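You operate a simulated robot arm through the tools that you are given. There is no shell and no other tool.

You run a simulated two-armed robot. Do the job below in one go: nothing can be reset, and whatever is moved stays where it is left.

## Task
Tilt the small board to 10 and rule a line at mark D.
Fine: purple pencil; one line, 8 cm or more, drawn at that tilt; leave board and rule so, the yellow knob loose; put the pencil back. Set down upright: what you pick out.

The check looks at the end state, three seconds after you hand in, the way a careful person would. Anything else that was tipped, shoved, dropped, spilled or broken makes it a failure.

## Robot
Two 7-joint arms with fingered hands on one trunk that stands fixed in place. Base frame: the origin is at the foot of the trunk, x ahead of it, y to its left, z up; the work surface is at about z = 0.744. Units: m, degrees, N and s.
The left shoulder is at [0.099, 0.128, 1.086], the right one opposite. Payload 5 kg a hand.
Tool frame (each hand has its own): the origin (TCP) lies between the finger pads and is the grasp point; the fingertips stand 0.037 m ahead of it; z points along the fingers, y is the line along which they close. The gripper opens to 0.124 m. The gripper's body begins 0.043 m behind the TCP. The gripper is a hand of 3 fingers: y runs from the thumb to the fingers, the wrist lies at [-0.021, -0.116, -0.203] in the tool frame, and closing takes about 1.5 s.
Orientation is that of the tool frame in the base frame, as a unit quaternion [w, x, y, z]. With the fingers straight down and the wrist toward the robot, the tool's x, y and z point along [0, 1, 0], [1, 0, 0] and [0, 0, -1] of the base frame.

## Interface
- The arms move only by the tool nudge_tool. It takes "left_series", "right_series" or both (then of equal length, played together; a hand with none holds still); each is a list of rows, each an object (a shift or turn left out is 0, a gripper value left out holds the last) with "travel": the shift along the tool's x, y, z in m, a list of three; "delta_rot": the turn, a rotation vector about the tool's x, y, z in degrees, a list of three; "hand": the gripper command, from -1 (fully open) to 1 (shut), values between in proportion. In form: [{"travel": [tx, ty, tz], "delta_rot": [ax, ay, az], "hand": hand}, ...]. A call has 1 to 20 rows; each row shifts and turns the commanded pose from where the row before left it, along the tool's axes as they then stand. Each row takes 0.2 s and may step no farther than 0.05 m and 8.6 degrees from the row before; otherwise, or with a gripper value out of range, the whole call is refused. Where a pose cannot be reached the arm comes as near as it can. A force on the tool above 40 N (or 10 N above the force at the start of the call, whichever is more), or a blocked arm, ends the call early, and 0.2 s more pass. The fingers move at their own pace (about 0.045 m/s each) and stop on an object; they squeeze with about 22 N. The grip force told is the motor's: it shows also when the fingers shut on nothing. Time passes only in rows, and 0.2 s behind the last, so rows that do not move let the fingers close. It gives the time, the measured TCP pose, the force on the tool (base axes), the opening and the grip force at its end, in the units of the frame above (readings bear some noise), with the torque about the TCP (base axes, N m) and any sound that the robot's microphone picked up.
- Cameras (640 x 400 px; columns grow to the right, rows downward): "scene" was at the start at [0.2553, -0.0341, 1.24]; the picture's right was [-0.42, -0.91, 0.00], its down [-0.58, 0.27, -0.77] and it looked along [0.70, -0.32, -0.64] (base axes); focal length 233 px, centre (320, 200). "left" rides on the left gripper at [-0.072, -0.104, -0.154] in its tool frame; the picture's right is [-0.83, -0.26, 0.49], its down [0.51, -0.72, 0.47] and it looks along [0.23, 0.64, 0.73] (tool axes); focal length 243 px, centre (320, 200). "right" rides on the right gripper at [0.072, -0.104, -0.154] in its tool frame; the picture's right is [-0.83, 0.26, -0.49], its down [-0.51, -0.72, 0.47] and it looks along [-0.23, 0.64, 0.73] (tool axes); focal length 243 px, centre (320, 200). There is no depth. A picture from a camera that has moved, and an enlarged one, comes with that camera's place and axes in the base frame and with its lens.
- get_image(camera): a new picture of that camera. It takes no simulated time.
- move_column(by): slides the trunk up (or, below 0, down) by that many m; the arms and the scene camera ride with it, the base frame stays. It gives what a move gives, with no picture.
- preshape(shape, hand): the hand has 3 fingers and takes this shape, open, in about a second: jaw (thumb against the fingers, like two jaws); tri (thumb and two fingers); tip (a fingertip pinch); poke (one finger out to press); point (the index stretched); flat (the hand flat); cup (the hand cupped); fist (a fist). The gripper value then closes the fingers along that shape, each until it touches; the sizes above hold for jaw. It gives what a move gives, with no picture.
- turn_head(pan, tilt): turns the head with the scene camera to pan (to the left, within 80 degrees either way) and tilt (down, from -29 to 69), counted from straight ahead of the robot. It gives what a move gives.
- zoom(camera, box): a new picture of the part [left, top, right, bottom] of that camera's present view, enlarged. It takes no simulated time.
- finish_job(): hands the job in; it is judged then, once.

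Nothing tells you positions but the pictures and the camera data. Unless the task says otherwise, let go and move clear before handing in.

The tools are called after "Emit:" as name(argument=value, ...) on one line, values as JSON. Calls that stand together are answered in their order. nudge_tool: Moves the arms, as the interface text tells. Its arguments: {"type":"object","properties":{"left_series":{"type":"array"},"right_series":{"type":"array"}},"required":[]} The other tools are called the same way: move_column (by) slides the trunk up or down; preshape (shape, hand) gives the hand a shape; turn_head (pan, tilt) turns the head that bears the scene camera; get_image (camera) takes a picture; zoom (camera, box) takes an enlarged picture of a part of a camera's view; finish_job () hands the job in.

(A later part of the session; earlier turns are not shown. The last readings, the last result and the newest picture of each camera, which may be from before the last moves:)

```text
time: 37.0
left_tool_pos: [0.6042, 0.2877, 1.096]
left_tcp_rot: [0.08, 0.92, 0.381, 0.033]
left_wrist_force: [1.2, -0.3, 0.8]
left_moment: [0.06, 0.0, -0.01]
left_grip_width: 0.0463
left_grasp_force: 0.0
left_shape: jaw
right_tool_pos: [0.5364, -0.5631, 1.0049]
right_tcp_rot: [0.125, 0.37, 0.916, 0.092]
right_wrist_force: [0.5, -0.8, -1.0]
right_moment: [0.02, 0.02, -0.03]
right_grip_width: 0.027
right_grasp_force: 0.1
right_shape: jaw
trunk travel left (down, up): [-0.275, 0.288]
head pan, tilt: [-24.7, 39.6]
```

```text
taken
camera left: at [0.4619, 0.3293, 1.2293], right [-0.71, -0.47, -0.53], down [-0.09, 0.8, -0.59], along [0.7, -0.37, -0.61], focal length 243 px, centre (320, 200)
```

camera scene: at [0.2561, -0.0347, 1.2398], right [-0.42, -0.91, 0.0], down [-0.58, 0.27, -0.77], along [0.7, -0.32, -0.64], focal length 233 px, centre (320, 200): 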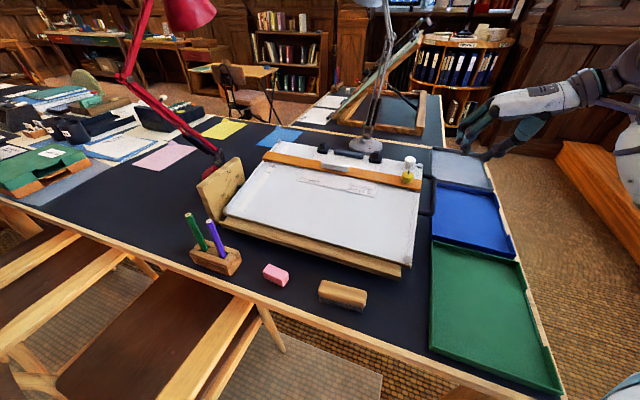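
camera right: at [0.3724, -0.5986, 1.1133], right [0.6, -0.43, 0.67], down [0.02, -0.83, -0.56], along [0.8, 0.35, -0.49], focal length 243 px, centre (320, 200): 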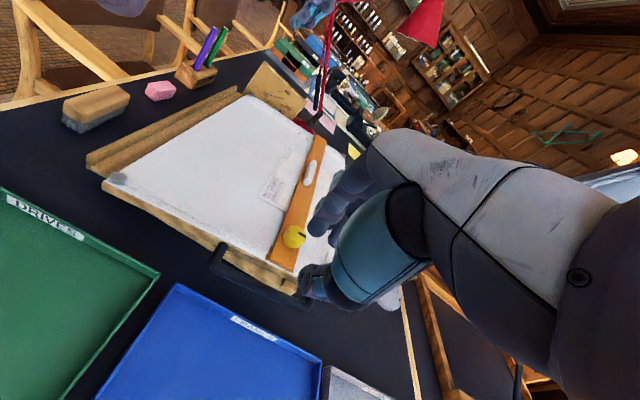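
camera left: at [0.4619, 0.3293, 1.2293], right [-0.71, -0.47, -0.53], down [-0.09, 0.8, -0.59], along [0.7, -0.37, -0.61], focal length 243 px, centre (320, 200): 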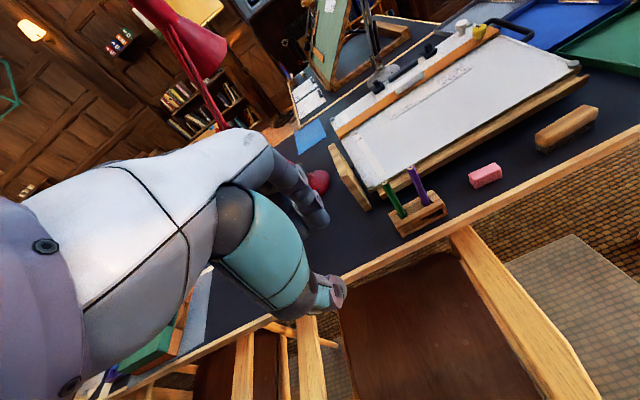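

Emit:
zoom(camera="left", box=[360, 140, 480, 250])

Emit:
zoom(camera="scene", box=[180, 200, 260, 285])

Emit:
zoom(camera="right", box=[165, 15, 245, 95])

Emit:
zoom(camera="scene", box=[230, 130, 430, 220])

```text
3.64 times, centred on (420, 195) of left
camera zoom: at [0.4619, 0.3293, 1.2293], right [-0.71, -0.47, -0.53], down [-0.09, 0.8, -0.59], along [0.7, -0.37, -0.61], focal length 882 px, centre (-44, 218)
```

zoom: 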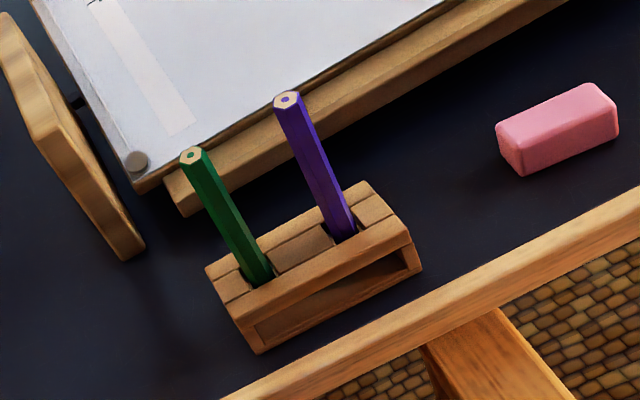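

```text
4.71 times, centred on (220, 242) of scene
camera zoom: at [0.2561, -0.0347, 1.2398], right [-0.42, -0.91, 0.0], down [-0.58, 0.27, -0.77], along [0.7, -0.32, -0.64], focal length 1098 px, centre (791, 0)
```

zoom: 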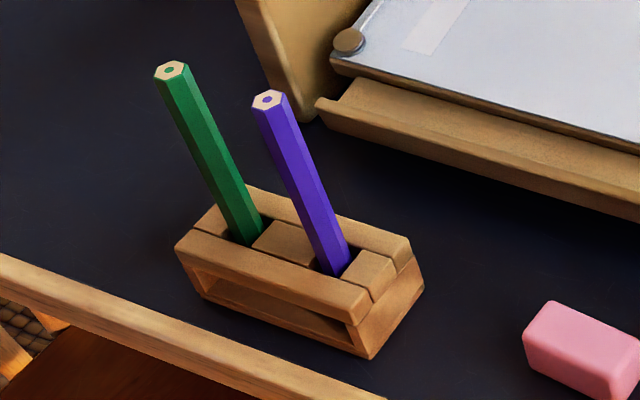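

```text
5.00 times, centred on (205, 55) of right
camera zoom: at [0.3731, -0.5983, 1.1132], right [0.6, -0.43, 0.67], down [0.02, -0.83, -0.55], along [0.8, 0.35, -0.49], focal length 1213 px, centre (895, 925)
```

zoom: 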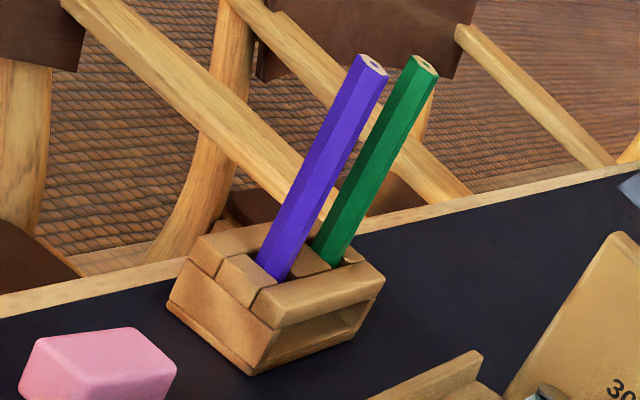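

```text
3.20 times, centred on (330, 175) of scene
camera zoom: at [0.2561, -0.0347, 1.2398], right [-0.42, -0.91, 0.0], down [-0.58, 0.27, -0.77], along [0.7, -0.32, -0.64], focal length 747 px, centre (288, 280)
```

zoom: 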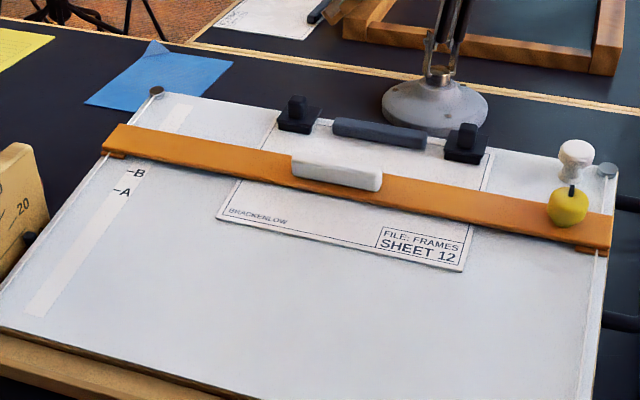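

The purple pencil stands vertically at about (0.667,0.032), entering the block at z≈0.78 with its top at z≈0.897; the green one is 5 cm away along the block. Before picking it I'll see how the right hand looks in the "tip" shape for pinching something so thin.

Emit:
preshape(hand="right", shape="tip")

Emit:
zoom(camera="scene", box=[430, 50, 580, 180])

Emit:
get_image(camera="right")

```text
time: 37.9
left_tool_pos: [0.6032, 0.2895, 1.0958]
left_tcp_rot: [0.081, 0.921, 0.381, 0.033]
left_wrist_force: [0.8, 0.0, 0.0]
left_moment: [0.01, -0.03, 0.02]
left_grip_width: 0.0463
left_grasp_force: 0.1
left_shape: jaw
right_tool_pos: [0.5359, -0.5621, 1.0065]
right_tcp_rot: [0.126, 0.369, 0.916, 0.092]
right_wrist_force: [0.1, -0.7, -0.1]
right_moment: [0.0, -0.01, -0.03]
right_grip_width: 0.1237
right_grasp_force: 0.0
right_shape: tip
trunk travel left (down, up): [-0.275, 0.288]
head pan, tilt: [-24.7, 39.6]
```

```text
3.08 times, centred on (505, 115) of scene
camera zoom: at [0.2554, -0.0337, 1.2401], right [-0.42, -0.91, 0.0], down [-0.58, 0.27, -0.77], along [0.7, -0.32, -0.64], focal length 718 px, centre (-249, 462)
```

zoom: 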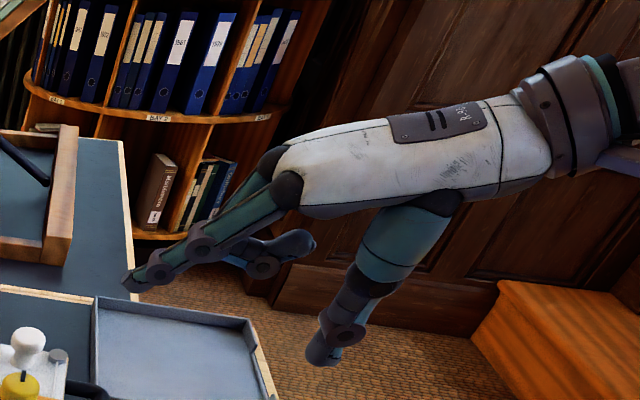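

```text
taken
camera right: at [0.3723, -0.5974, 1.114], right [0.6, -0.43, 0.67], down [0.02, -0.83, -0.55], along [0.8, 0.35, -0.49], focal length 243 px, centre (320, 200)
```

right: 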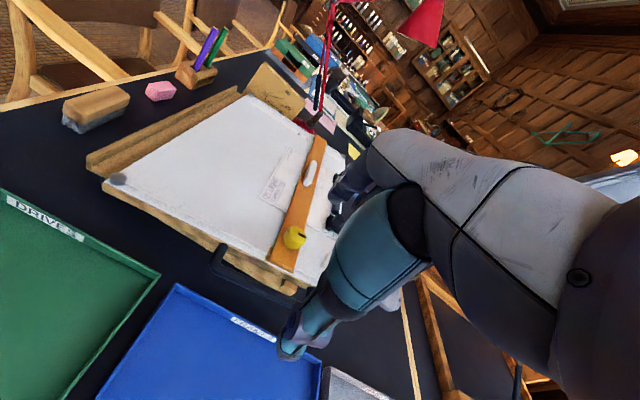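

Emit:
nudge_tool(right_series=[{"hand": 1}, {}, {}, {}, {}, {}, {}, {}])

Emit:
zoom(camera="scene", box=[430, 50, 580, 180])

Emit:
zoom(camera="right", box=[240, 150, 440, 330])

```text
time: 39.7
left_tool_pos: [0.6024, 0.2885, 1.0964]
left_tcp_rot: [0.081, 0.92, 0.381, 0.034]
left_wrist_force: [-0.2, -0.3, -0.5]
left_moment: [0.0, -0.01, 0.0]
left_grip_width: 0.0465
left_grasp_force: 0.0
left_shape: jaw
right_tool_pos: [0.5359, -0.5639, 1.0049]
right_tcp_rot: [0.125, 0.369, 0.916, 0.092]
right_wrist_force: [0.6, -0.1, 1.3]
right_moment: [-0.03, -0.02, 0.0]
right_grip_width: 0.0
right_grasp_force: 19.2
right_shape: tip
trunk travel left (down, up): [-0.275, 0.288]
head pan, tilt: [-24.7, 39.6]
```

```text
3.08 times, centred on (505, 115) of scene
camera zoom: at [0.2553, -0.0341, 1.24], right [-0.42, -0.91, 0.0], down [-0.58, 0.27, -0.77], along [0.7, -0.32, -0.64], focal length 718 px, centre (-249, 462)
```

zoom: 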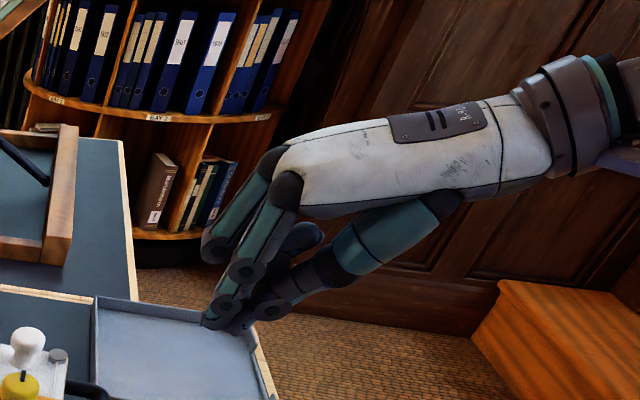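

```text
2.22 times, centred on (340, 240) of right
camera zoom: at [0.3722, -0.5978, 1.1139], right [0.6, -0.43, 0.67], down [0.02, -0.83, -0.55], along [0.8, 0.35, -0.49], focal length 539 px, centre (276, 111)
```

zoom: 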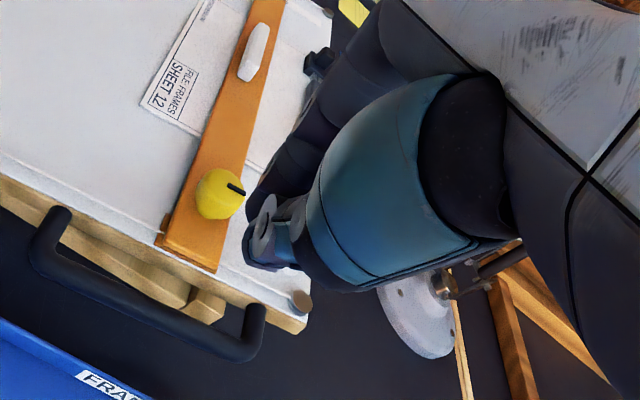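

Emit:
preshape(hand="right", shape="tri")

Emit:
zoom(camera="scene", box=[430, 50, 580, 180])

Emit:
nudge_tool(right_series=[{"hand": 1}, {}, {}, {}, {}, {}, {}, {}])

Emit:
zoom(camera="scene", box=[430, 50, 580, 180])

Emit:
zoom(camera="right", box=[240, 150, 440, 330])

```text
time: 40.6
left_tool_pos: [0.6042, 0.2883, 1.0958]
left_tcp_rot: [0.081, 0.92, 0.381, 0.033]
left_wrist_force: [-0.5, 0.1, -0.7]
left_moment: [-0.01, -0.01, 0.0]
left_grip_width: 0.0466
left_grasp_force: 0.0
left_shape: jaw
right_tool_pos: [0.5363, -0.5647, 1.0058]
right_tcp_rot: [0.125, 0.369, 0.916, 0.092]
right_wrist_force: [0.4, -0.1, 0.2]
right_moment: [0.01, -0.02, 0.02]
right_grip_width: 0.1238
right_grasp_force: 0.2
right_shape: tri
trunk travel left (down, up): [-0.275, 0.288]
head pan, tilt: [-24.7, 39.6]
```

```text
3.08 times, centred on (505, 115) of scene
camera zoom: at [0.2553, -0.0342, 1.24], right [-0.42, -0.91, 0.0], down [-0.58, 0.27, -0.77], along [0.7, -0.32, -0.64], focal length 718 px, centre (-249, 462)
```

zoom: 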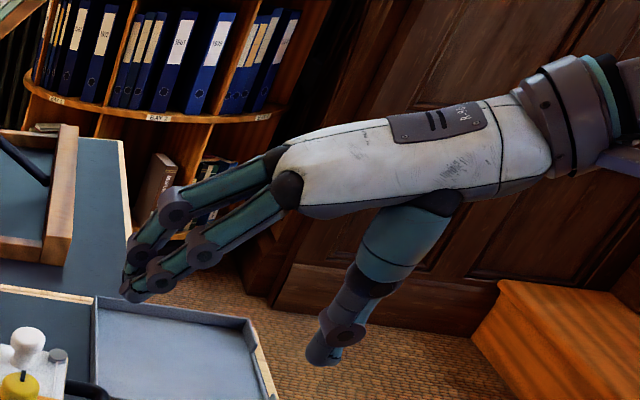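

```text
time: 42.4
left_tool_pos: [0.6039, 0.2891, 1.0956]
left_tcp_rot: [0.08, 0.921, 0.381, 0.033]
left_wrist_force: [0.1, 0.1, 0.0]
left_moment: [-0.04, -0.03, 0.01]
left_grip_width: 0.0465
left_grasp_force: 0.1
left_shape: jaw
right_tool_pos: [0.5363, -0.5637, 1.0042]
right_tcp_rot: [0.126, 0.369, 0.916, 0.091]
right_wrist_force: [-0.6, 0.3, 1.3]
right_moment: [0.02, 0.0, 0.01]
right_grip_width: 0.0
right_grasp_force: 18.9
right_shape: tri
trunk travel left (down, up): [-0.275, 0.288]
head pan, tilt: [-24.7, 39.6]
```

```text
3.08 times, centred on (505, 115) of scene
camera zoom: at [0.2553, -0.0342, 1.24], right [-0.42, -0.91, 0.0], down [-0.58, 0.27, -0.77], along [0.7, -0.32, -0.64], focal length 718 px, centre (-249, 462)
```

zoom: 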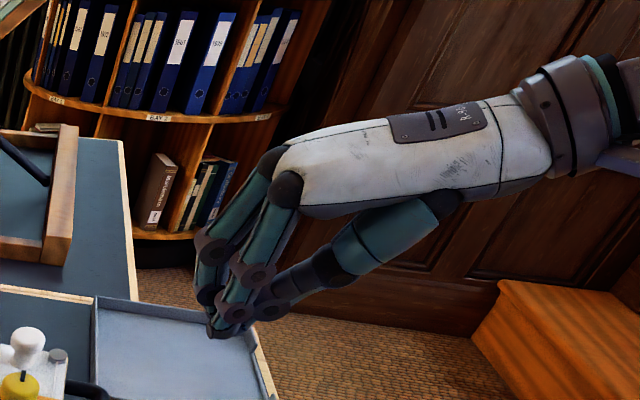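

```text
2.22 times, centred on (340, 240) of right
camera zoom: at [0.3722, -0.5978, 1.1139], right [0.6, -0.43, 0.67], down [0.02, -0.83, -0.55], along [0.8, 0.35, -0.49], focal length 539 px, centre (276, 111)
```

zoom: 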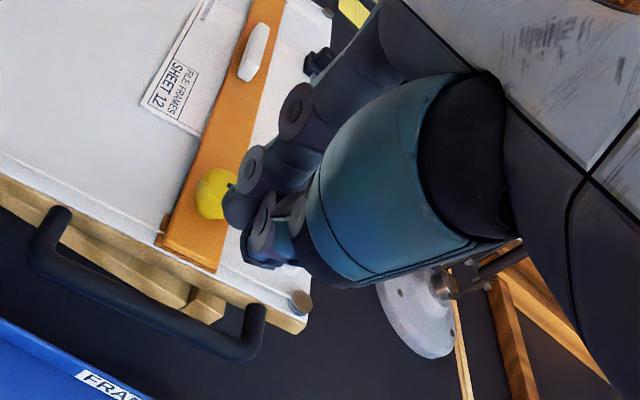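

The "tri" and "tip" shapes pinch only at the tips; the parallel "jaw" with thumb against two fingers should cradle the pencil best. I'll return to jaw, straighten the right hand to vertical and turn it for the pencil.

Emit:
preshape(hand="right", shape="jaw")

Emit:
nudge_tool(right_series=[{"delta_rot": [0, 4.35, 1.16], "travel": [0, 0, -0.02]}, {"delta_rot": [0, 4.35, 1.16], "travel": [0, 0, -0.02]}, {"delta_rot": [7.5, 0, 0]}, {"delta_rot": [7.5, 0, 0]}, {"delta_rot": [0, 0, 8.125]}, {"delta_rot": [0, 0, 8.125]}, {"delta_rot": [0, 0, 8.125]}, {"delta_rot": [0, 0, 8.125]}, {"delta_rot": [0, 0, 8.125]}, {"delta_rot": [0, 0, 8.125]}, {"delta_rot": [0, 0, 8.125]}, {"delta_rot": [0, 0, 8.125]}, {}])

Emit:
get_image(camera="scene")

```text
time: 43.3
left_tool_pos: [0.6035, 0.2875, 1.0966]
left_tcp_rot: [0.081, 0.92, 0.381, 0.033]
left_wrist_force: [-0.3, -0.4, -1.0]
left_moment: [0.0, 0.0, -0.02]
left_grip_width: 0.0464
left_grasp_force: 0.1
left_shape: jaw
right_tool_pos: [0.5362, -0.5636, 1.0044]
right_tcp_rot: [0.125, 0.369, 0.916, 0.092]
right_wrist_force: [0.3, -0.4, -0.5]
right_moment: [0.0, -0.01, 0.01]
right_grip_width: 0.1238
right_grasp_force: 0.0
right_shape: jaw
trunk travel left (down, up): [-0.275, 0.288]
head pan, tilt: [-24.7, 39.6]
```

```text
time: 46.1
left_tool_pos: [0.6035, 0.2881, 1.0971]
left_tcp_rot: [0.08, 0.92, 0.381, 0.034]
left_wrist_force: [0.2, -0.4, 0.1]
left_moment: [-0.03, -0.02, -0.03]
left_grip_width: 0.0465
left_grasp_force: 0.1
left_shape: jaw
right_tool_pos: [0.5272, -0.5676, 1.0461]
right_tcp_rot: [0.003, 0.82, 0.572, 0.003]
right_wrist_force: [-0.1, -0.5, -0.2]
right_moment: [0.0, 0.01, 0.03]
right_grip_width: 0.1237
right_grasp_force: 0.1
right_shape: jaw
trunk travel left (down, up): [-0.275, 0.288]
head pan, tilt: [-24.7, 39.6]
```

```text
taken
camera scene: at [0.2552, -0.0344, 1.24], right [-0.42, -0.91, 0.0], down [-0.58, 0.27, -0.77], along [0.7, -0.32, -0.64], focal length 233 px, centre (320, 200)
```

scene: 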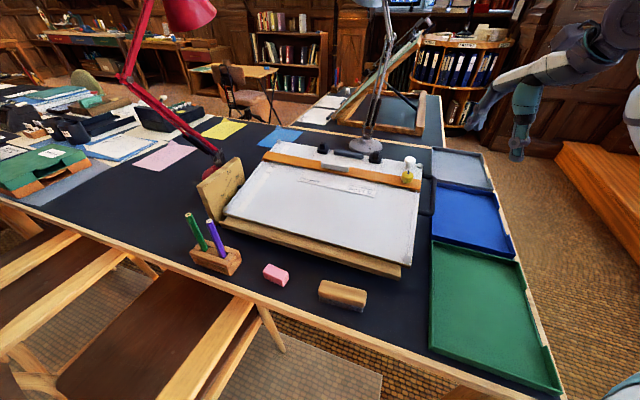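

Emit:
nudge_tool(right_series=[{"travel": [0.047, -0.0059, -0.0011]}, {"travel": [0.047, -0.0059, -0.0011]}, {"travel": [0.047, -0.0059, -0.0011]}, {"travel": [0.047, -0.0059, -0.0011]}, {"travel": [0.047, -0.0059, -0.0011]}, {"travel": [0.047, -0.0059, -0.0011]}, {"travel": [0.047, -0.0059, -0.0011]}, {"travel": [0.047, -0.0059, -0.0011]}, {"travel": [0.047, -0.0059, -0.0011]}, {"travel": [0.047, -0.0059, -0.0011]}, {}])

Emit:
get_image(camera="scene")

Emit:
get_image(camera="right")

Emit:
get_image(camera="left")

```text
time: 48.5
left_tool_pos: [0.6007, 0.2876, 1.0976]
left_tcp_rot: [0.081, 0.92, 0.381, 0.034]
left_wrist_force: [-0.3, 0.0, 0.5]
left_moment: [-0.01, -0.04, 0.02]
left_grip_width: 0.0462
left_grasp_force: 0.0
left_shape: jaw
right_tool_pos: [0.6323, -0.1057, 1.0577]
right_tcp_rot: [0.002, 0.819, 0.573, 0.004]
right_wrist_force: [-1.0, -0.4, -0.2]
right_moment: [-0.01, -0.02, -0.01]
right_grip_width: 0.124
right_grasp_force: 0.1
right_shape: jaw
trunk travel left (down, up): [-0.275, 0.288]
head pan, tilt: [-24.7, 39.6]
```

```text
taken
camera scene: at [0.2534, -0.0341, 1.2405], right [-0.42, -0.91, 0.0], down [-0.58, 0.27, -0.77], along [0.7, -0.32, -0.64], focal length 233 px, centre (320, 200)
```

scene: 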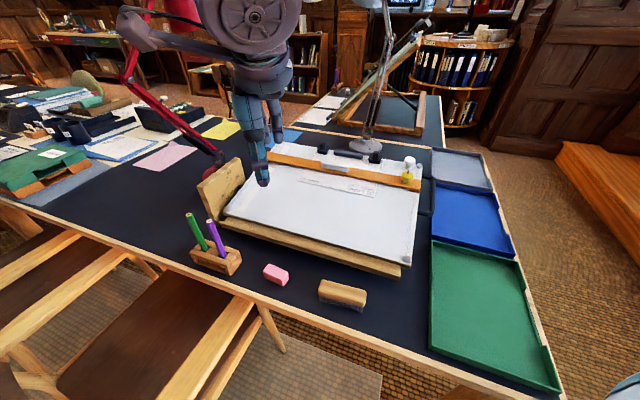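

```text
taken
camera right: at [0.5577, -0.0016, 1.2121], right [-0.04, -0.87, 0.49], down [-0.85, -0.23, -0.48], along [0.53, -0.44, -0.73], focal length 243 px, centre (320, 200)
```

right: 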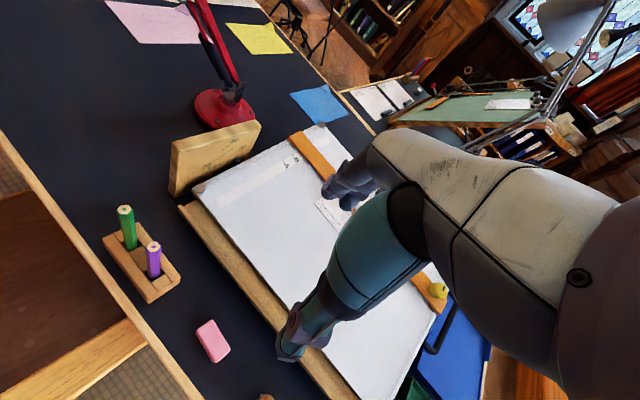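

```text
taken
camera left: at [0.4593, 0.3296, 1.2305], right [-0.71, -0.47, -0.53], down [-0.09, 0.8, -0.59], along [0.7, -0.37, -0.61], focal length 243 px, centre (320, 200)
```

left: 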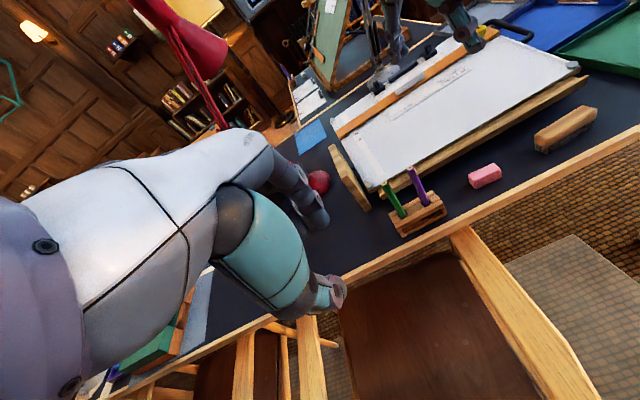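

Emit:
nudge_tool(right_series=[{"travel": [0.0467, -0.0051, 0], "hand": 0.2}, {"travel": [0.0467, -0.0051, 0]}, {"travel": [0.0467, -0.0051, 0]}, {}, {}, {}])

Emit:
get_image(camera="right")

Emit:
zoom(camera="scene", box=[160, 90, 280, 280])

Emit:
zoom(camera="left", box=[340, 60, 500, 250])

```text
time: 49.9
left_tool_pos: [0.6038, 0.2898, 1.0959]
left_tcp_rot: [0.081, 0.92, 0.381, 0.033]
left_wrist_force: [0.7, -0.7, -0.7]
left_moment: [0.0, 0.0, 0.02]
left_grip_width: 0.0463
left_grasp_force: 0.1
left_shape: jaw
right_tool_pos: [0.6555, -0.0253, 1.0576]
right_tcp_rot: [0.002, 0.819, 0.573, 0.003]
right_wrist_force: [0.3, -0.6, 0.3]
right_moment: [-0.05, -0.02, 0.0]
right_grip_width: 0.0501
right_grasp_force: 0.1
right_shape: jaw
right hand out of reach, approached as far as the arm can: row 2, 3
trunk travel left (down, up): [-0.275, 0.288]
head pan, tilt: [-24.7, 39.6]
```

```text
taken
camera right: at [0.5803, 0.0792, 1.2116], right [-0.04, -0.87, 0.49], down [-0.85, -0.23, -0.48], along [0.53, -0.44, -0.73], focal length 243 px, centre (320, 200)
```

right: 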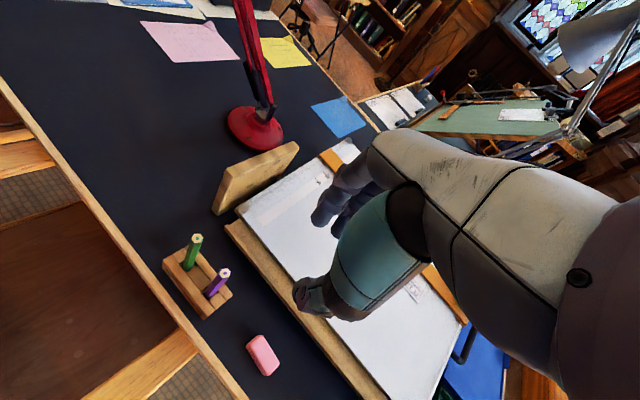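

```text
2.11 times, centred on (220, 185) of scene
camera zoom: at [0.2556, -0.0339, 1.24], right [-0.42, -0.91, 0.0], down [-0.58, 0.27, -0.77], along [0.7, -0.32, -0.64], focal length 491 px, centre (530, 232)
```

zoom: 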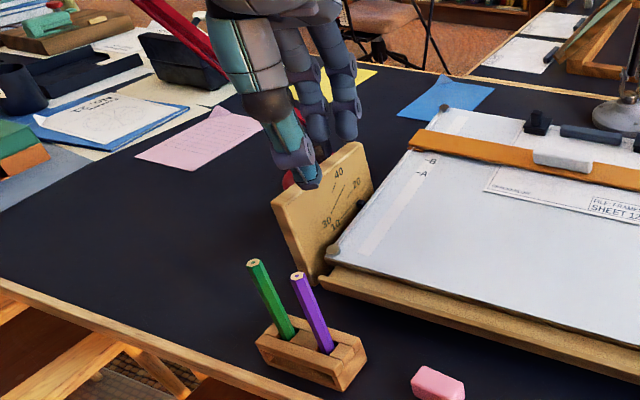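

```text
2.11 times, centred on (420, 155) of left
camera zoom: at [0.4616, 0.3298, 1.2293], right [-0.71, -0.47, -0.53], down [-0.09, 0.8, -0.59], along [0.7, -0.37, -0.61], focal length 511 px, centre (110, 295)
```

zoom: 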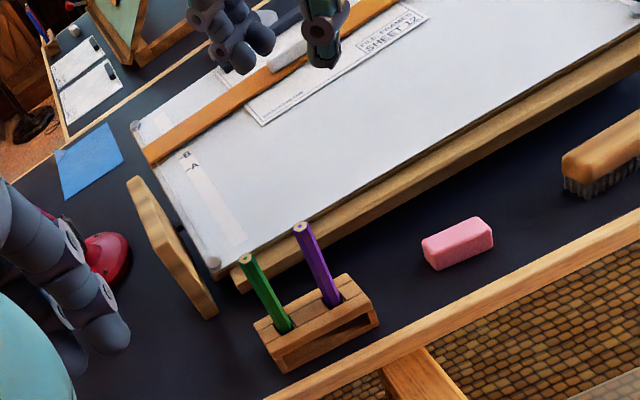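

The right hand can't reach the pencil with that yaw, so I'll turn it the other way (fingers' closing line along the block, about 45°), which suits the right arm better and still leaves over 1 cm to the green pencil.

Emit:
nudge_tool(right_series=[{"delta_rot": [0, 0, -8.125]}, {"delta_rot": [0, 0, -8.125]}, {"delta_rot": [0, 0, -8.125]}, {"delta_rot": [0, 0, -8.125]}, {"delta_rot": [0, 0, -8.125]}, {"delta_rot": [0, 0, -8.125]}, {"delta_rot": [0, 0, -8.125]}, {"delta_rot": [0, 0, -8.125]}, {}])

Emit:
get_image(camera="scene")

Emit:
get_image(camera="left")

```text
time: 51.9
left_tool_pos: [0.6032, 0.2887, 1.0964]
left_tcp_rot: [0.08, 0.92, 0.381, 0.033]
left_wrist_force: [0.0, -0.3, -0.1]
left_moment: [-0.01, -0.02, -0.01]
left_grip_width: 0.0463
left_grasp_force: 0.1
left_shape: jaw
right_tool_pos: [0.6509, -0.0246, 1.0581]
right_tcp_rot: [0.003, 0.383, 0.924, 0.001]
right_wrist_force: [0.3, 0.3, 0.1]
right_moment: [0.01, -0.03, -0.01]
right_grip_width: 0.0499
right_grasp_force: 0.0
right_shape: jaw
trunk travel left (down, up): [-0.275, 0.288]
head pan, tilt: [-24.7, 39.6]
```

```text
taken
camera scene: at [0.2549, -0.0338, 1.2402], right [-0.42, -0.91, 0.0], down [-0.58, 0.27, -0.77], along [0.7, -0.32, -0.64], focal length 233 px, centre (320, 200)
```

scene: 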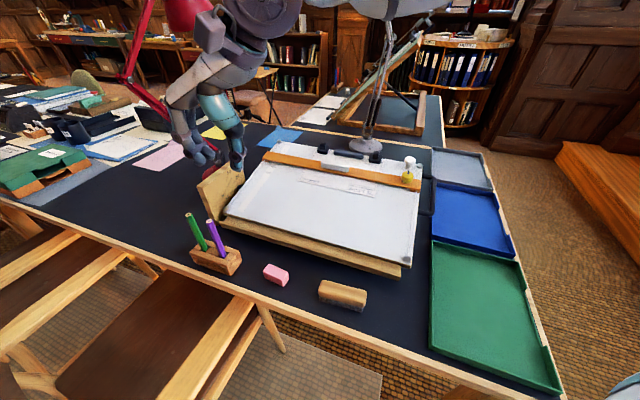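

```text
taken
camera left: at [0.4609, 0.3298, 1.2296], right [-0.71, -0.47, -0.53], down [-0.09, 0.8, -0.59], along [0.7, -0.37, -0.61], focal length 243 px, centre (320, 200)
```

left: 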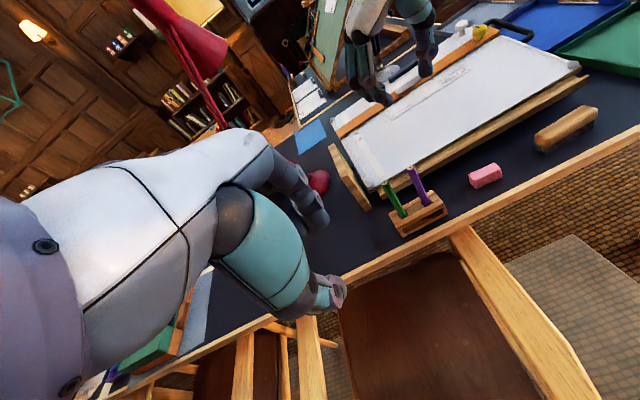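

Emit:
nudge_tool(right_series=[{"travel": [0.0142, 0.0253, 0], "hand": 0.45}, {"travel": [0.0142, 0.0253, 0]}, {}, {}])

Emit:
zoom(camera="scene", box=[140, 90, 280, 280])

Emit:
zoom(camera="left", box=[340, 60, 500, 250])

Emit:
get_image(camera="right")

```text
time: 52.9
left_tool_pos: [0.6022, 0.2881, 1.0958]
left_tcp_rot: [0.081, 0.92, 0.381, 0.033]
left_wrist_force: [-0.6, -0.1, 0.2]
left_moment: [0.01, -0.01, 0.02]
left_grip_width: 0.0466
left_grasp_force: 0.0
left_shape: jaw
right_tool_pos: [0.6653, 0.0332, 1.0582]
right_tcp_rot: [0.004, 0.384, 0.923, 0.001]
right_wrist_force: [-0.2, 0.6, -0.5]
right_moment: [-0.03, 0.01, 0.0]
right_grip_width: 0.0343
right_grasp_force: 0.1
right_shape: jaw
trunk travel left (down, up): [-0.275, 0.288]
head pan, tilt: [-24.7, 39.6]
```

```text
2.11 times, centred on (210, 185) of scene
camera zoom: at [0.2553, -0.0333, 1.2401], right [-0.42, -0.91, 0.0], down [-0.58, 0.27, -0.77], along [0.7, -0.32, -0.64], focal length 491 px, centre (552, 232)
```

zoom: 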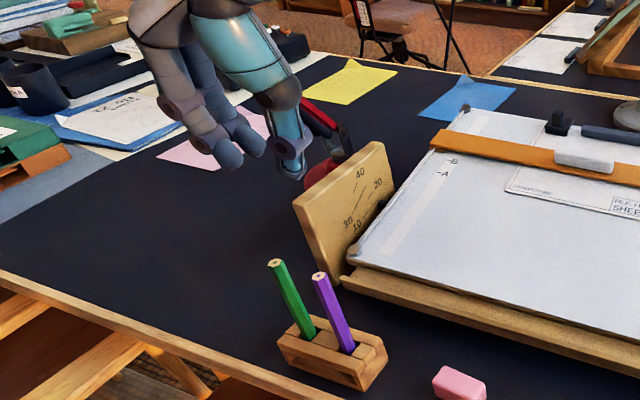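

```text
2.11 times, centred on (420, 155) of left
camera zoom: at [0.4613, 0.3304, 1.2294], right [-0.71, -0.47, -0.53], down [-0.09, 0.8, -0.59], along [0.7, -0.37, -0.61], focal length 511 px, centre (110, 295)
```

zoom: 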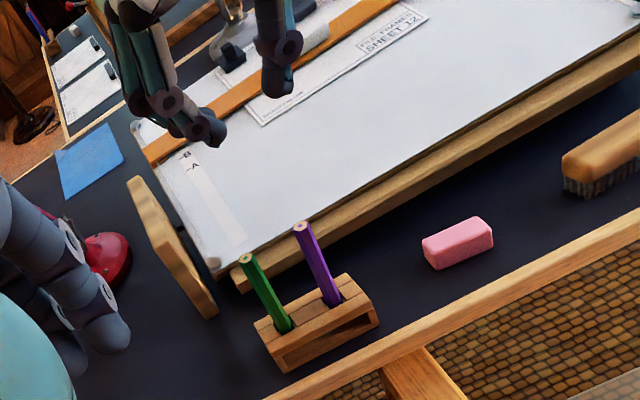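

```text
taken
camera right: at [0.54, 0.0115, 1.2116], right [0.77, -0.4, 0.5], down [-0.15, -0.87, -0.47], along [0.62, 0.29, -0.73], focal length 243 px, centre (320, 200)
```

right: 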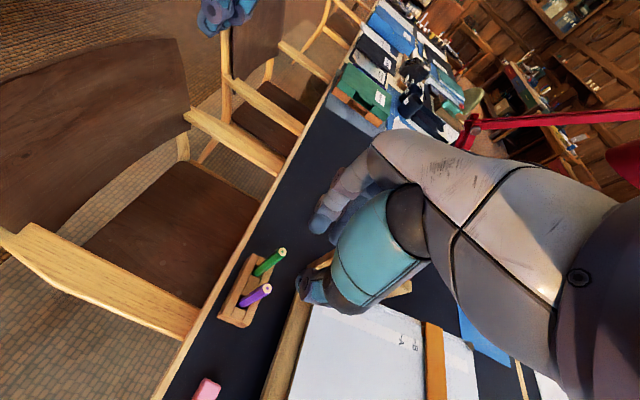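

Emit:
zoom(camera="right", box=[210, 230, 310, 340])

Emit:
zoom(camera="left", box=[380, 150, 460, 240])

Emit:
zoom(camera="scene", box=[180, 200, 260, 285])

```text
3.64 times, centred on (260, 285) of right
camera zoom: at [0.54, 0.0115, 1.2116], right [0.77, -0.4, 0.5], down [-0.15, -0.87, -0.47], along [0.62, 0.29, -0.73], focal length 882 px, centre (538, -109)
```

zoom: 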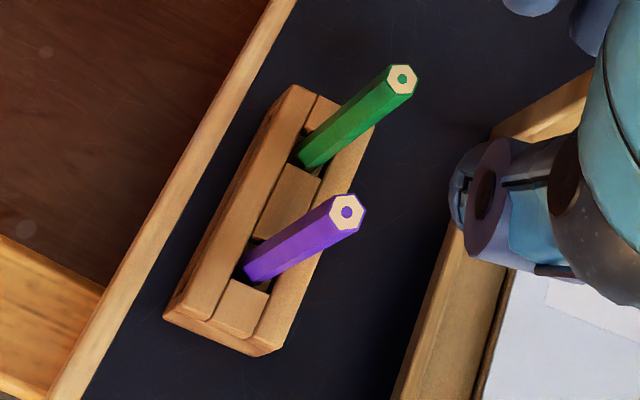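

```text
4.44 times, centred on (420, 195) of left
camera zoom: at [0.4613, 0.3304, 1.2294], right [-0.71, -0.47, -0.53], down [-0.09, 0.8, -0.59], along [0.7, -0.37, -0.61], focal length 1078 px, centre (-124, 222)
```

zoom: 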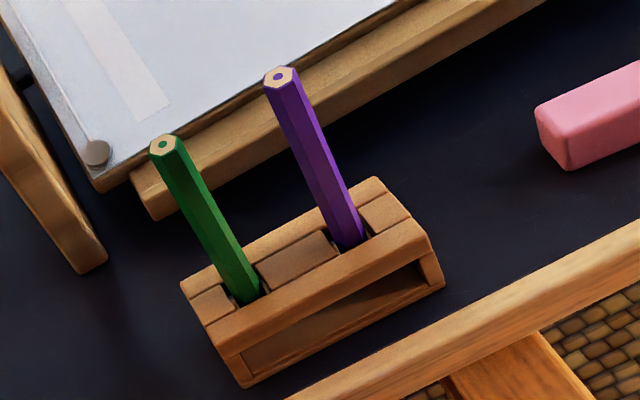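

```text
4.71 times, centred on (220, 242) of scene
camera zoom: at [0.2553, -0.0333, 1.2401], right [-0.42, -0.91, 0.0], down [-0.58, 0.27, -0.77], along [0.7, -0.32, -0.64], focal length 1098 px, centre (791, 0)
```

zoom: 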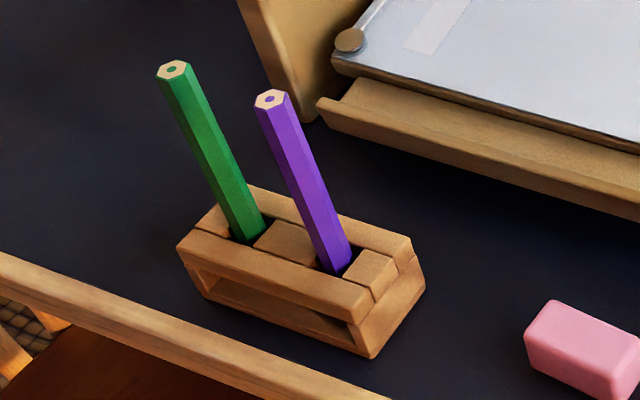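

Emit:
nudge_tool(right_series=[{"travel": [-0.0017, -0.0014, 0.04], "hand": 0.58}, {"travel": [0, 0, 0.04]}, {"travel": [0, 0, 0.033]}, {}, {}])

Emit:
zoom(camera="scene", box=[160, 160, 270, 280])

Emit:
zoom(camera="left", box=[360, 110, 470, 240])

Emit:
get_image(camera="right")

```text
time: 54.1
left_tool_pos: [0.6042, 0.2877, 1.0966]
left_tcp_rot: [0.081, 0.921, 0.38, 0.033]
left_wrist_force: [-0.3, 0.1, -0.2]
left_moment: [-0.02, 0.01, -0.01]
left_grip_width: 0.0462
left_grasp_force: 0.0
left_shape: jaw
right_tool_pos: [0.6689, 0.0273, 0.9445]
right_tcp_rot: [0.002, 0.384, 0.923, 0.001]
right_wrist_force: [-0.1, -0.3, 0.6]
right_moment: [0.01, 0.01, 0.0]
right_grip_width: 0.0265
right_grasp_force: 0.0
right_shape: jaw
trunk travel left (down, up): [-0.275, 0.288]
head pan, tilt: [-24.7, 39.6]
```

```text
3.33 times, centred on (215, 220) of scene
camera zoom: at [0.2556, -0.0343, 1.24], right [-0.42, -0.91, 0.0], down [-0.58, 0.27, -0.77], along [0.7, -0.32, -0.64], focal length 778 px, centre (670, 133)
```

zoom: 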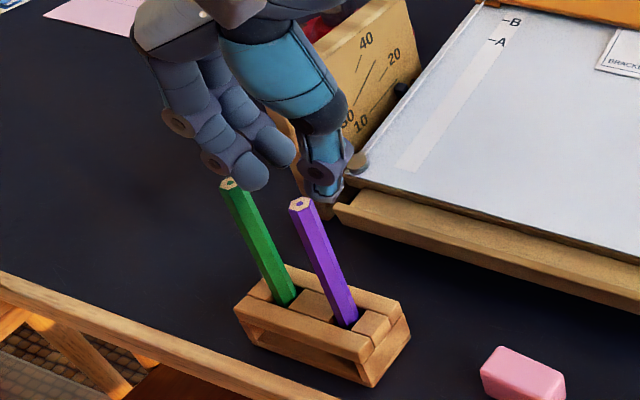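

```text
3.08 times, centred on (415, 175) of left
camera zoom: at [0.4616, 0.3293, 1.2295], right [-0.71, -0.47, -0.53], down [-0.09, 0.8, -0.59], along [0.7, -0.37, -0.61], focal length 746 px, centre (28, 277)
```

zoom: 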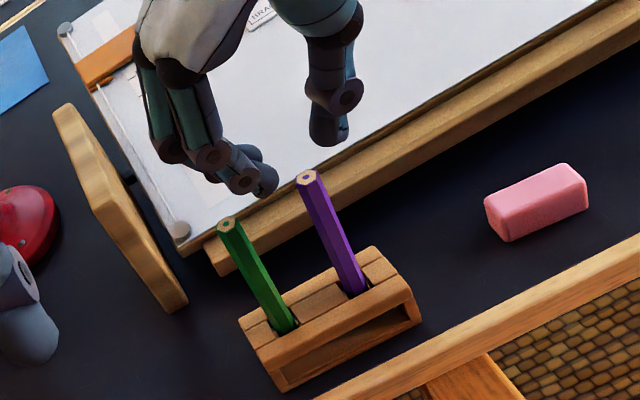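

```text
taken
camera right: at [0.5428, 0.0061, 1.098], right [0.77, -0.4, 0.5], down [-0.15, -0.87, -0.47], along [0.62, 0.29, -0.73], focal length 243 px, centre (320, 200)
```

right: 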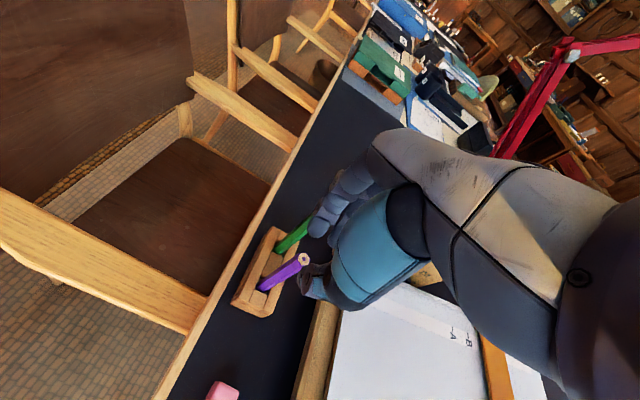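

Emit:
nudge_tool(right_series=[{"travel": [0.005, 0, 0]}, {}, {}])

Emit:
zoom(camera="scene", box=[180, 180, 250, 250])

Emit:
zoom(camera="left", box=[380, 120, 450, 200])

Emit:
zoom(camera="right", box=[220, 180, 360, 330])

```text
time: 54.9
left_tool_pos: [0.6038, 0.2885, 1.0967]
left_tcp_rot: [0.08, 0.92, 0.381, 0.034]
left_wrist_force: [-0.1, -0.1, -0.4]
left_moment: [0.03, -0.02, -0.02]
left_grip_width: 0.0463
left_grasp_force: 0.0
left_shape: jaw
right_tool_pos: [0.6654, 0.0318, 0.9448]
right_tcp_rot: [0.004, 0.383, 0.924, 0.001]
right_wrist_force: [-0.2, 0.5, 0.5]
right_moment: [-0.01, -0.02, -0.04]
right_grip_width: 0.0264
right_grasp_force: 0.0
right_shape: jaw
trunk travel left (down, up): [-0.275, 0.288]
head pan, tilt: [-24.7, 39.6]
```

```text
5.71 times, centred on (215, 215) of scene
camera zoom: at [0.2552, -0.0341, 1.2401], right [-0.42, -0.91, 0.0], down [-0.58, 0.27, -0.77], along [0.7, -0.32, -0.64], focal length 1334 px, centre (920, 114)
```

zoom: 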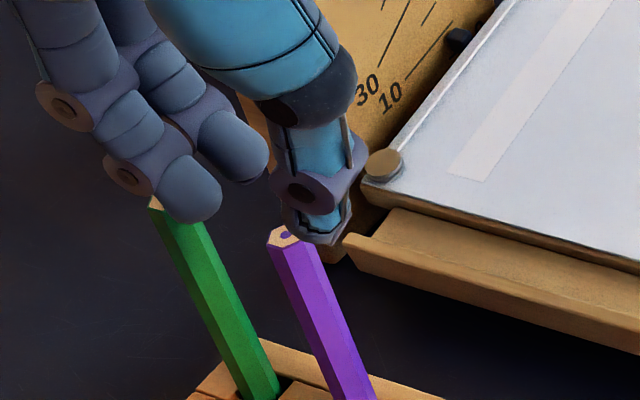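

```text
5.00 times, centred on (415, 160) of left
camera zoom: at [0.4612, 0.3296, 1.2296], right [-0.71, -0.47, -0.53], down [-0.09, 0.8, -0.59], along [0.7, -0.37, -0.61], focal length 1213 px, centre (-155, 400)
```

zoom: 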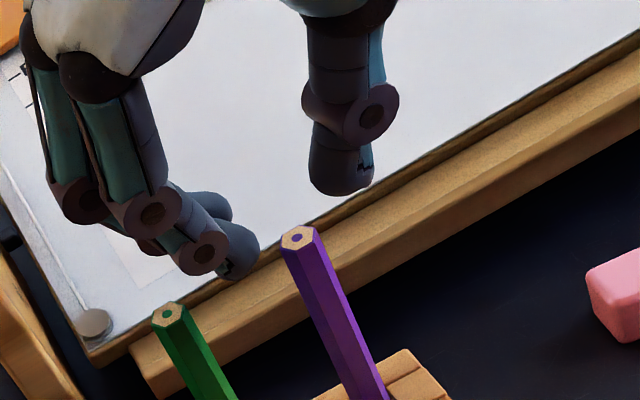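

```text
2.67 times, centred on (290, 255) of right
camera zoom: at [0.5388, 0.0101, 1.0979], right [0.77, -0.4, 0.5], down [-0.15, -0.87, -0.47], along [0.62, 0.29, -0.73], focal length 647 px, centre (400, 53)
```

zoom: 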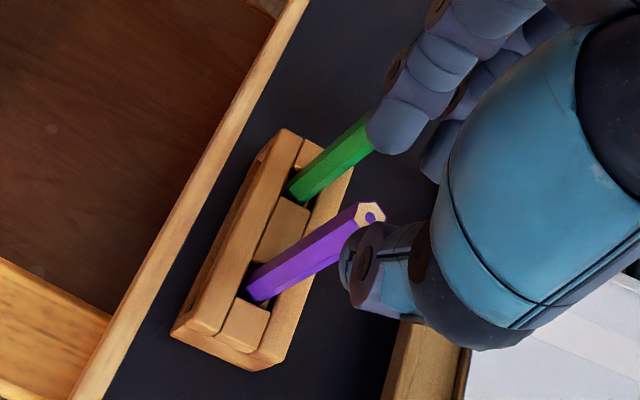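

Everything lines up: fingers pass about 5 mm short of the green pencil. I'll bias 2 mm away from green and descend around the purple pencil.

Emit:
nudge_tool(right_series=[{"travel": [0, -0.002, 0.01]}, {"travel": [0, 0, 0.01]}, {"travel": [0, 0, 0.01]}, {}])

Emit:
zoom(camera="scene", box=[180, 180, 250, 250])

Emit:
zoom(camera="left", box=[380, 120, 450, 200])

```text
time: 55.9
left_tool_pos: [0.6036, 0.2891, 1.0967]
left_tcp_rot: [0.081, 0.92, 0.381, 0.034]
left_wrist_force: [0.0, 0.1, -0.3]
left_moment: [-0.01, 0.02, 0.01]
left_grip_width: 0.0463
left_grasp_force: 0.1
left_shape: jaw
right_tool_pos: [0.6655, 0.0312, 0.9141]
right_tcp_rot: [0.006, 0.384, 0.923, 0.001]
right_wrist_force: [0.8, -0.1, 0.0]
right_moment: [-0.03, -0.03, 0.04]
right_grip_width: 0.026
right_grasp_force: 0.0
right_shape: jaw
trunk travel left (down, up): [-0.275, 0.288]
head pan, tilt: [-24.7, 39.6]
```

```text
5.71 times, centred on (215, 215) of scene
camera zoom: at [0.2551, -0.0341, 1.2401], right [-0.42, -0.91, 0.0], down [-0.58, 0.27, -0.77], along [0.7, -0.32, -0.64], focal length 1334 px, centre (920, 114)
```

zoom: 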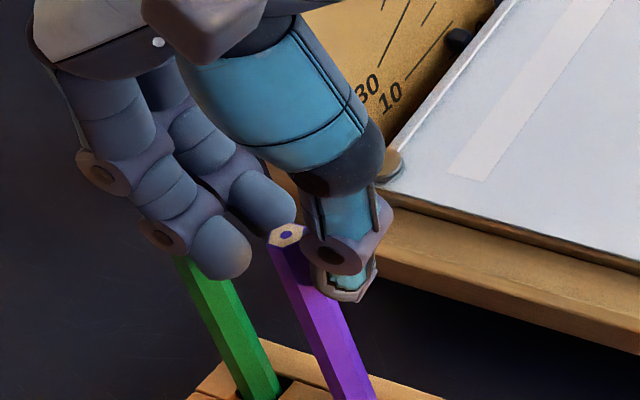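

```text
5.00 times, centred on (415, 160) of left
camera zoom: at [0.461, 0.3296, 1.2297], right [-0.71, -0.47, -0.53], down [-0.09, 0.8, -0.59], along [0.7, -0.37, -0.61], focal length 1213 px, centre (-155, 400)
```

zoom: 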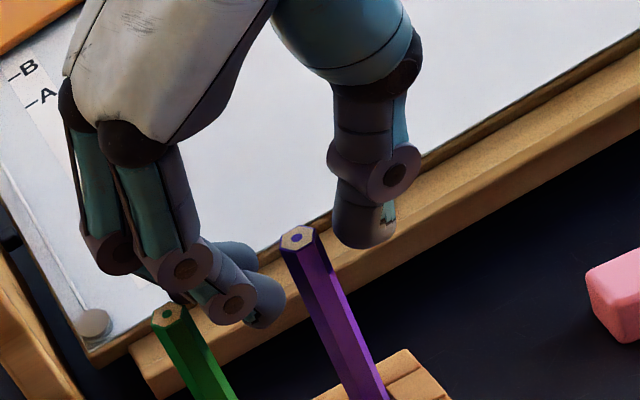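

Emit:
nudge_tool(right_series=[{"travel": [0, -0.001, 0.01]}, {"travel": [0, 0, 0.01]}, {"travel": [0, 0, 0.01]}, {"travel": [0, 0, 0.009]}, {}])

Emit:
zoom(camera="scene", box=[180, 180, 250, 250])

Emit:
zoom(camera="left", box=[380, 120, 450, 200])

```text
time: 57.1
left_tool_pos: [0.6037, 0.2889, 1.0964]
left_tcp_rot: [0.081, 0.92, 0.381, 0.033]
left_wrist_force: [0.6, 0.8, 0.7]
left_moment: [0.0, 0.02, 0.01]
left_grip_width: 0.0464
left_grasp_force: 0.1
left_shape: jaw
right_tool_pos: [0.6647, 0.0304, 0.876]
right_tcp_rot: [0.003, 0.384, 0.923, 0.001]
right_wrist_force: [-0.8, -0.2, -0.3]
right_moment: [-0.01, -0.02, 0.01]
right_grip_width: 0.0264
right_grasp_force: 0.1
right_shape: jaw
trunk travel left (down, up): [-0.275, 0.288]
head pan, tilt: [-24.7, 39.6]
```

```text
5.71 times, centred on (215, 215) of scene
camera zoom: at [0.2551, -0.0341, 1.2401], right [-0.42, -0.91, 0.0], down [-0.58, 0.27, -0.77], along [0.7, -0.32, -0.64], focal length 1334 px, centre (920, 114)
```

zoom: 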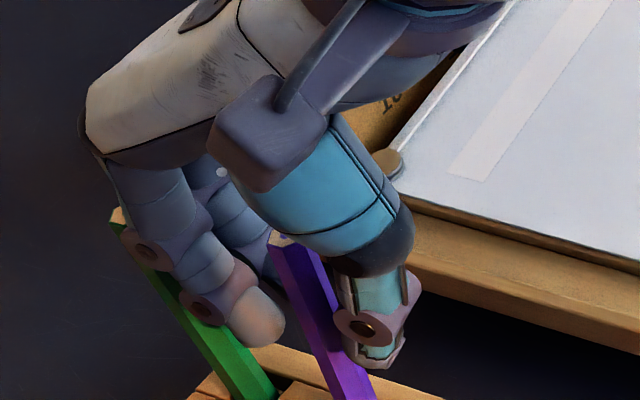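

```text
5.00 times, centred on (415, 160) of left
camera zoom: at [0.4611, 0.3296, 1.2296], right [-0.71, -0.47, -0.53], down [-0.09, 0.8, -0.59], along [0.7, -0.37, -0.61], focal length 1213 px, centre (-155, 400)
```

zoom: 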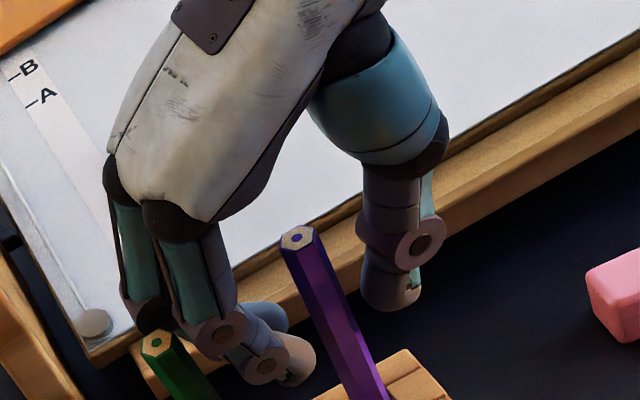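

The green pencil's top has shifted — a knuckle is leaning on it. I'll back straight up and see how it rests.

Emit:
nudge_tool(right_series=[{"travel": [0, 0, -0.01]}, {"travel": [0, 0, -0.015]}, {"travel": [0, 0, -0.02]}, {"travel": [0, 0, -0.025]}, {}])

Emit:
zoom(camera="scene", box=[160, 180, 260, 290])

Emit:
zoom(camera="left", box=[360, 110, 470, 240])

```text
time: 58.3
left_tool_pos: [0.6044, 0.2864, 1.0957]
left_tcp_rot: [0.081, 0.92, 0.381, 0.033]
left_wrist_force: [-0.5, 0.4, -0.3]
left_moment: [0.02, 0.04, -0.02]
left_grip_width: 0.0466
left_grasp_force: 0.1
left_shape: jaw
right_tool_pos: [0.6637, 0.0306, 0.9465]
right_tcp_rot: [0.003, 0.383, 0.924, 0.002]
right_wrist_force: [1.2, -0.4, -0.3]
right_moment: [0.03, 0.0, -0.01]
right_grip_width: 0.026
right_grasp_force: 0.1
right_shape: jaw
trunk travel left (down, up): [-0.275, 0.288]
head pan, tilt: [-24.7, 39.6]
```

```text
3.64 times, centred on (210, 235) of scene
camera zoom: at [0.256, -0.0344, 1.2398], right [-0.42, -0.91, 0.0], down [-0.58, 0.27, -0.77], along [0.7, -0.32, -0.64], focal length 849 px, centre (720, 73)
```

zoom: 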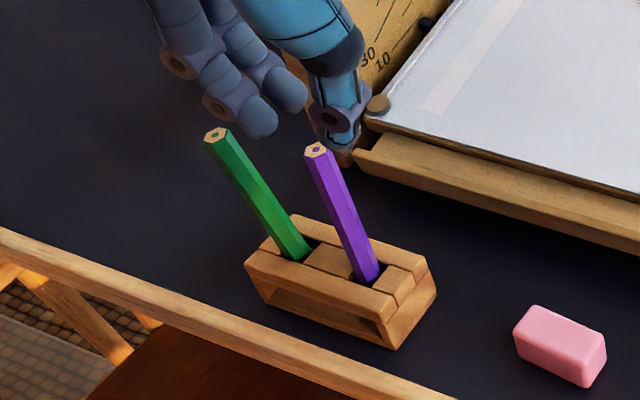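

```text
3.08 times, centred on (415, 175) of left
camera zoom: at [0.462, 0.3293, 1.2293], right [-0.71, -0.47, -0.53], down [-0.09, 0.8, -0.59], along [0.7, -0.37, -0.61], focal length 746 px, centre (28, 277)
```

zoom: 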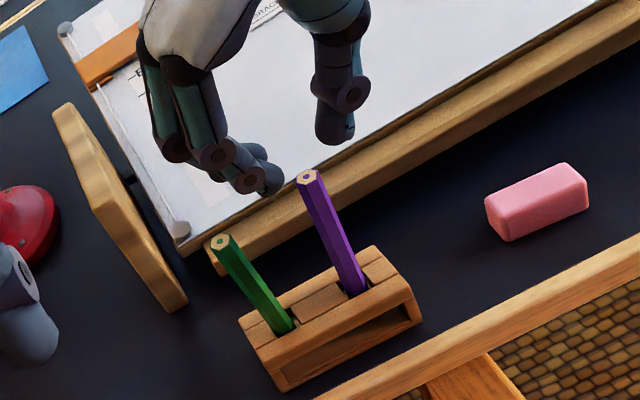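

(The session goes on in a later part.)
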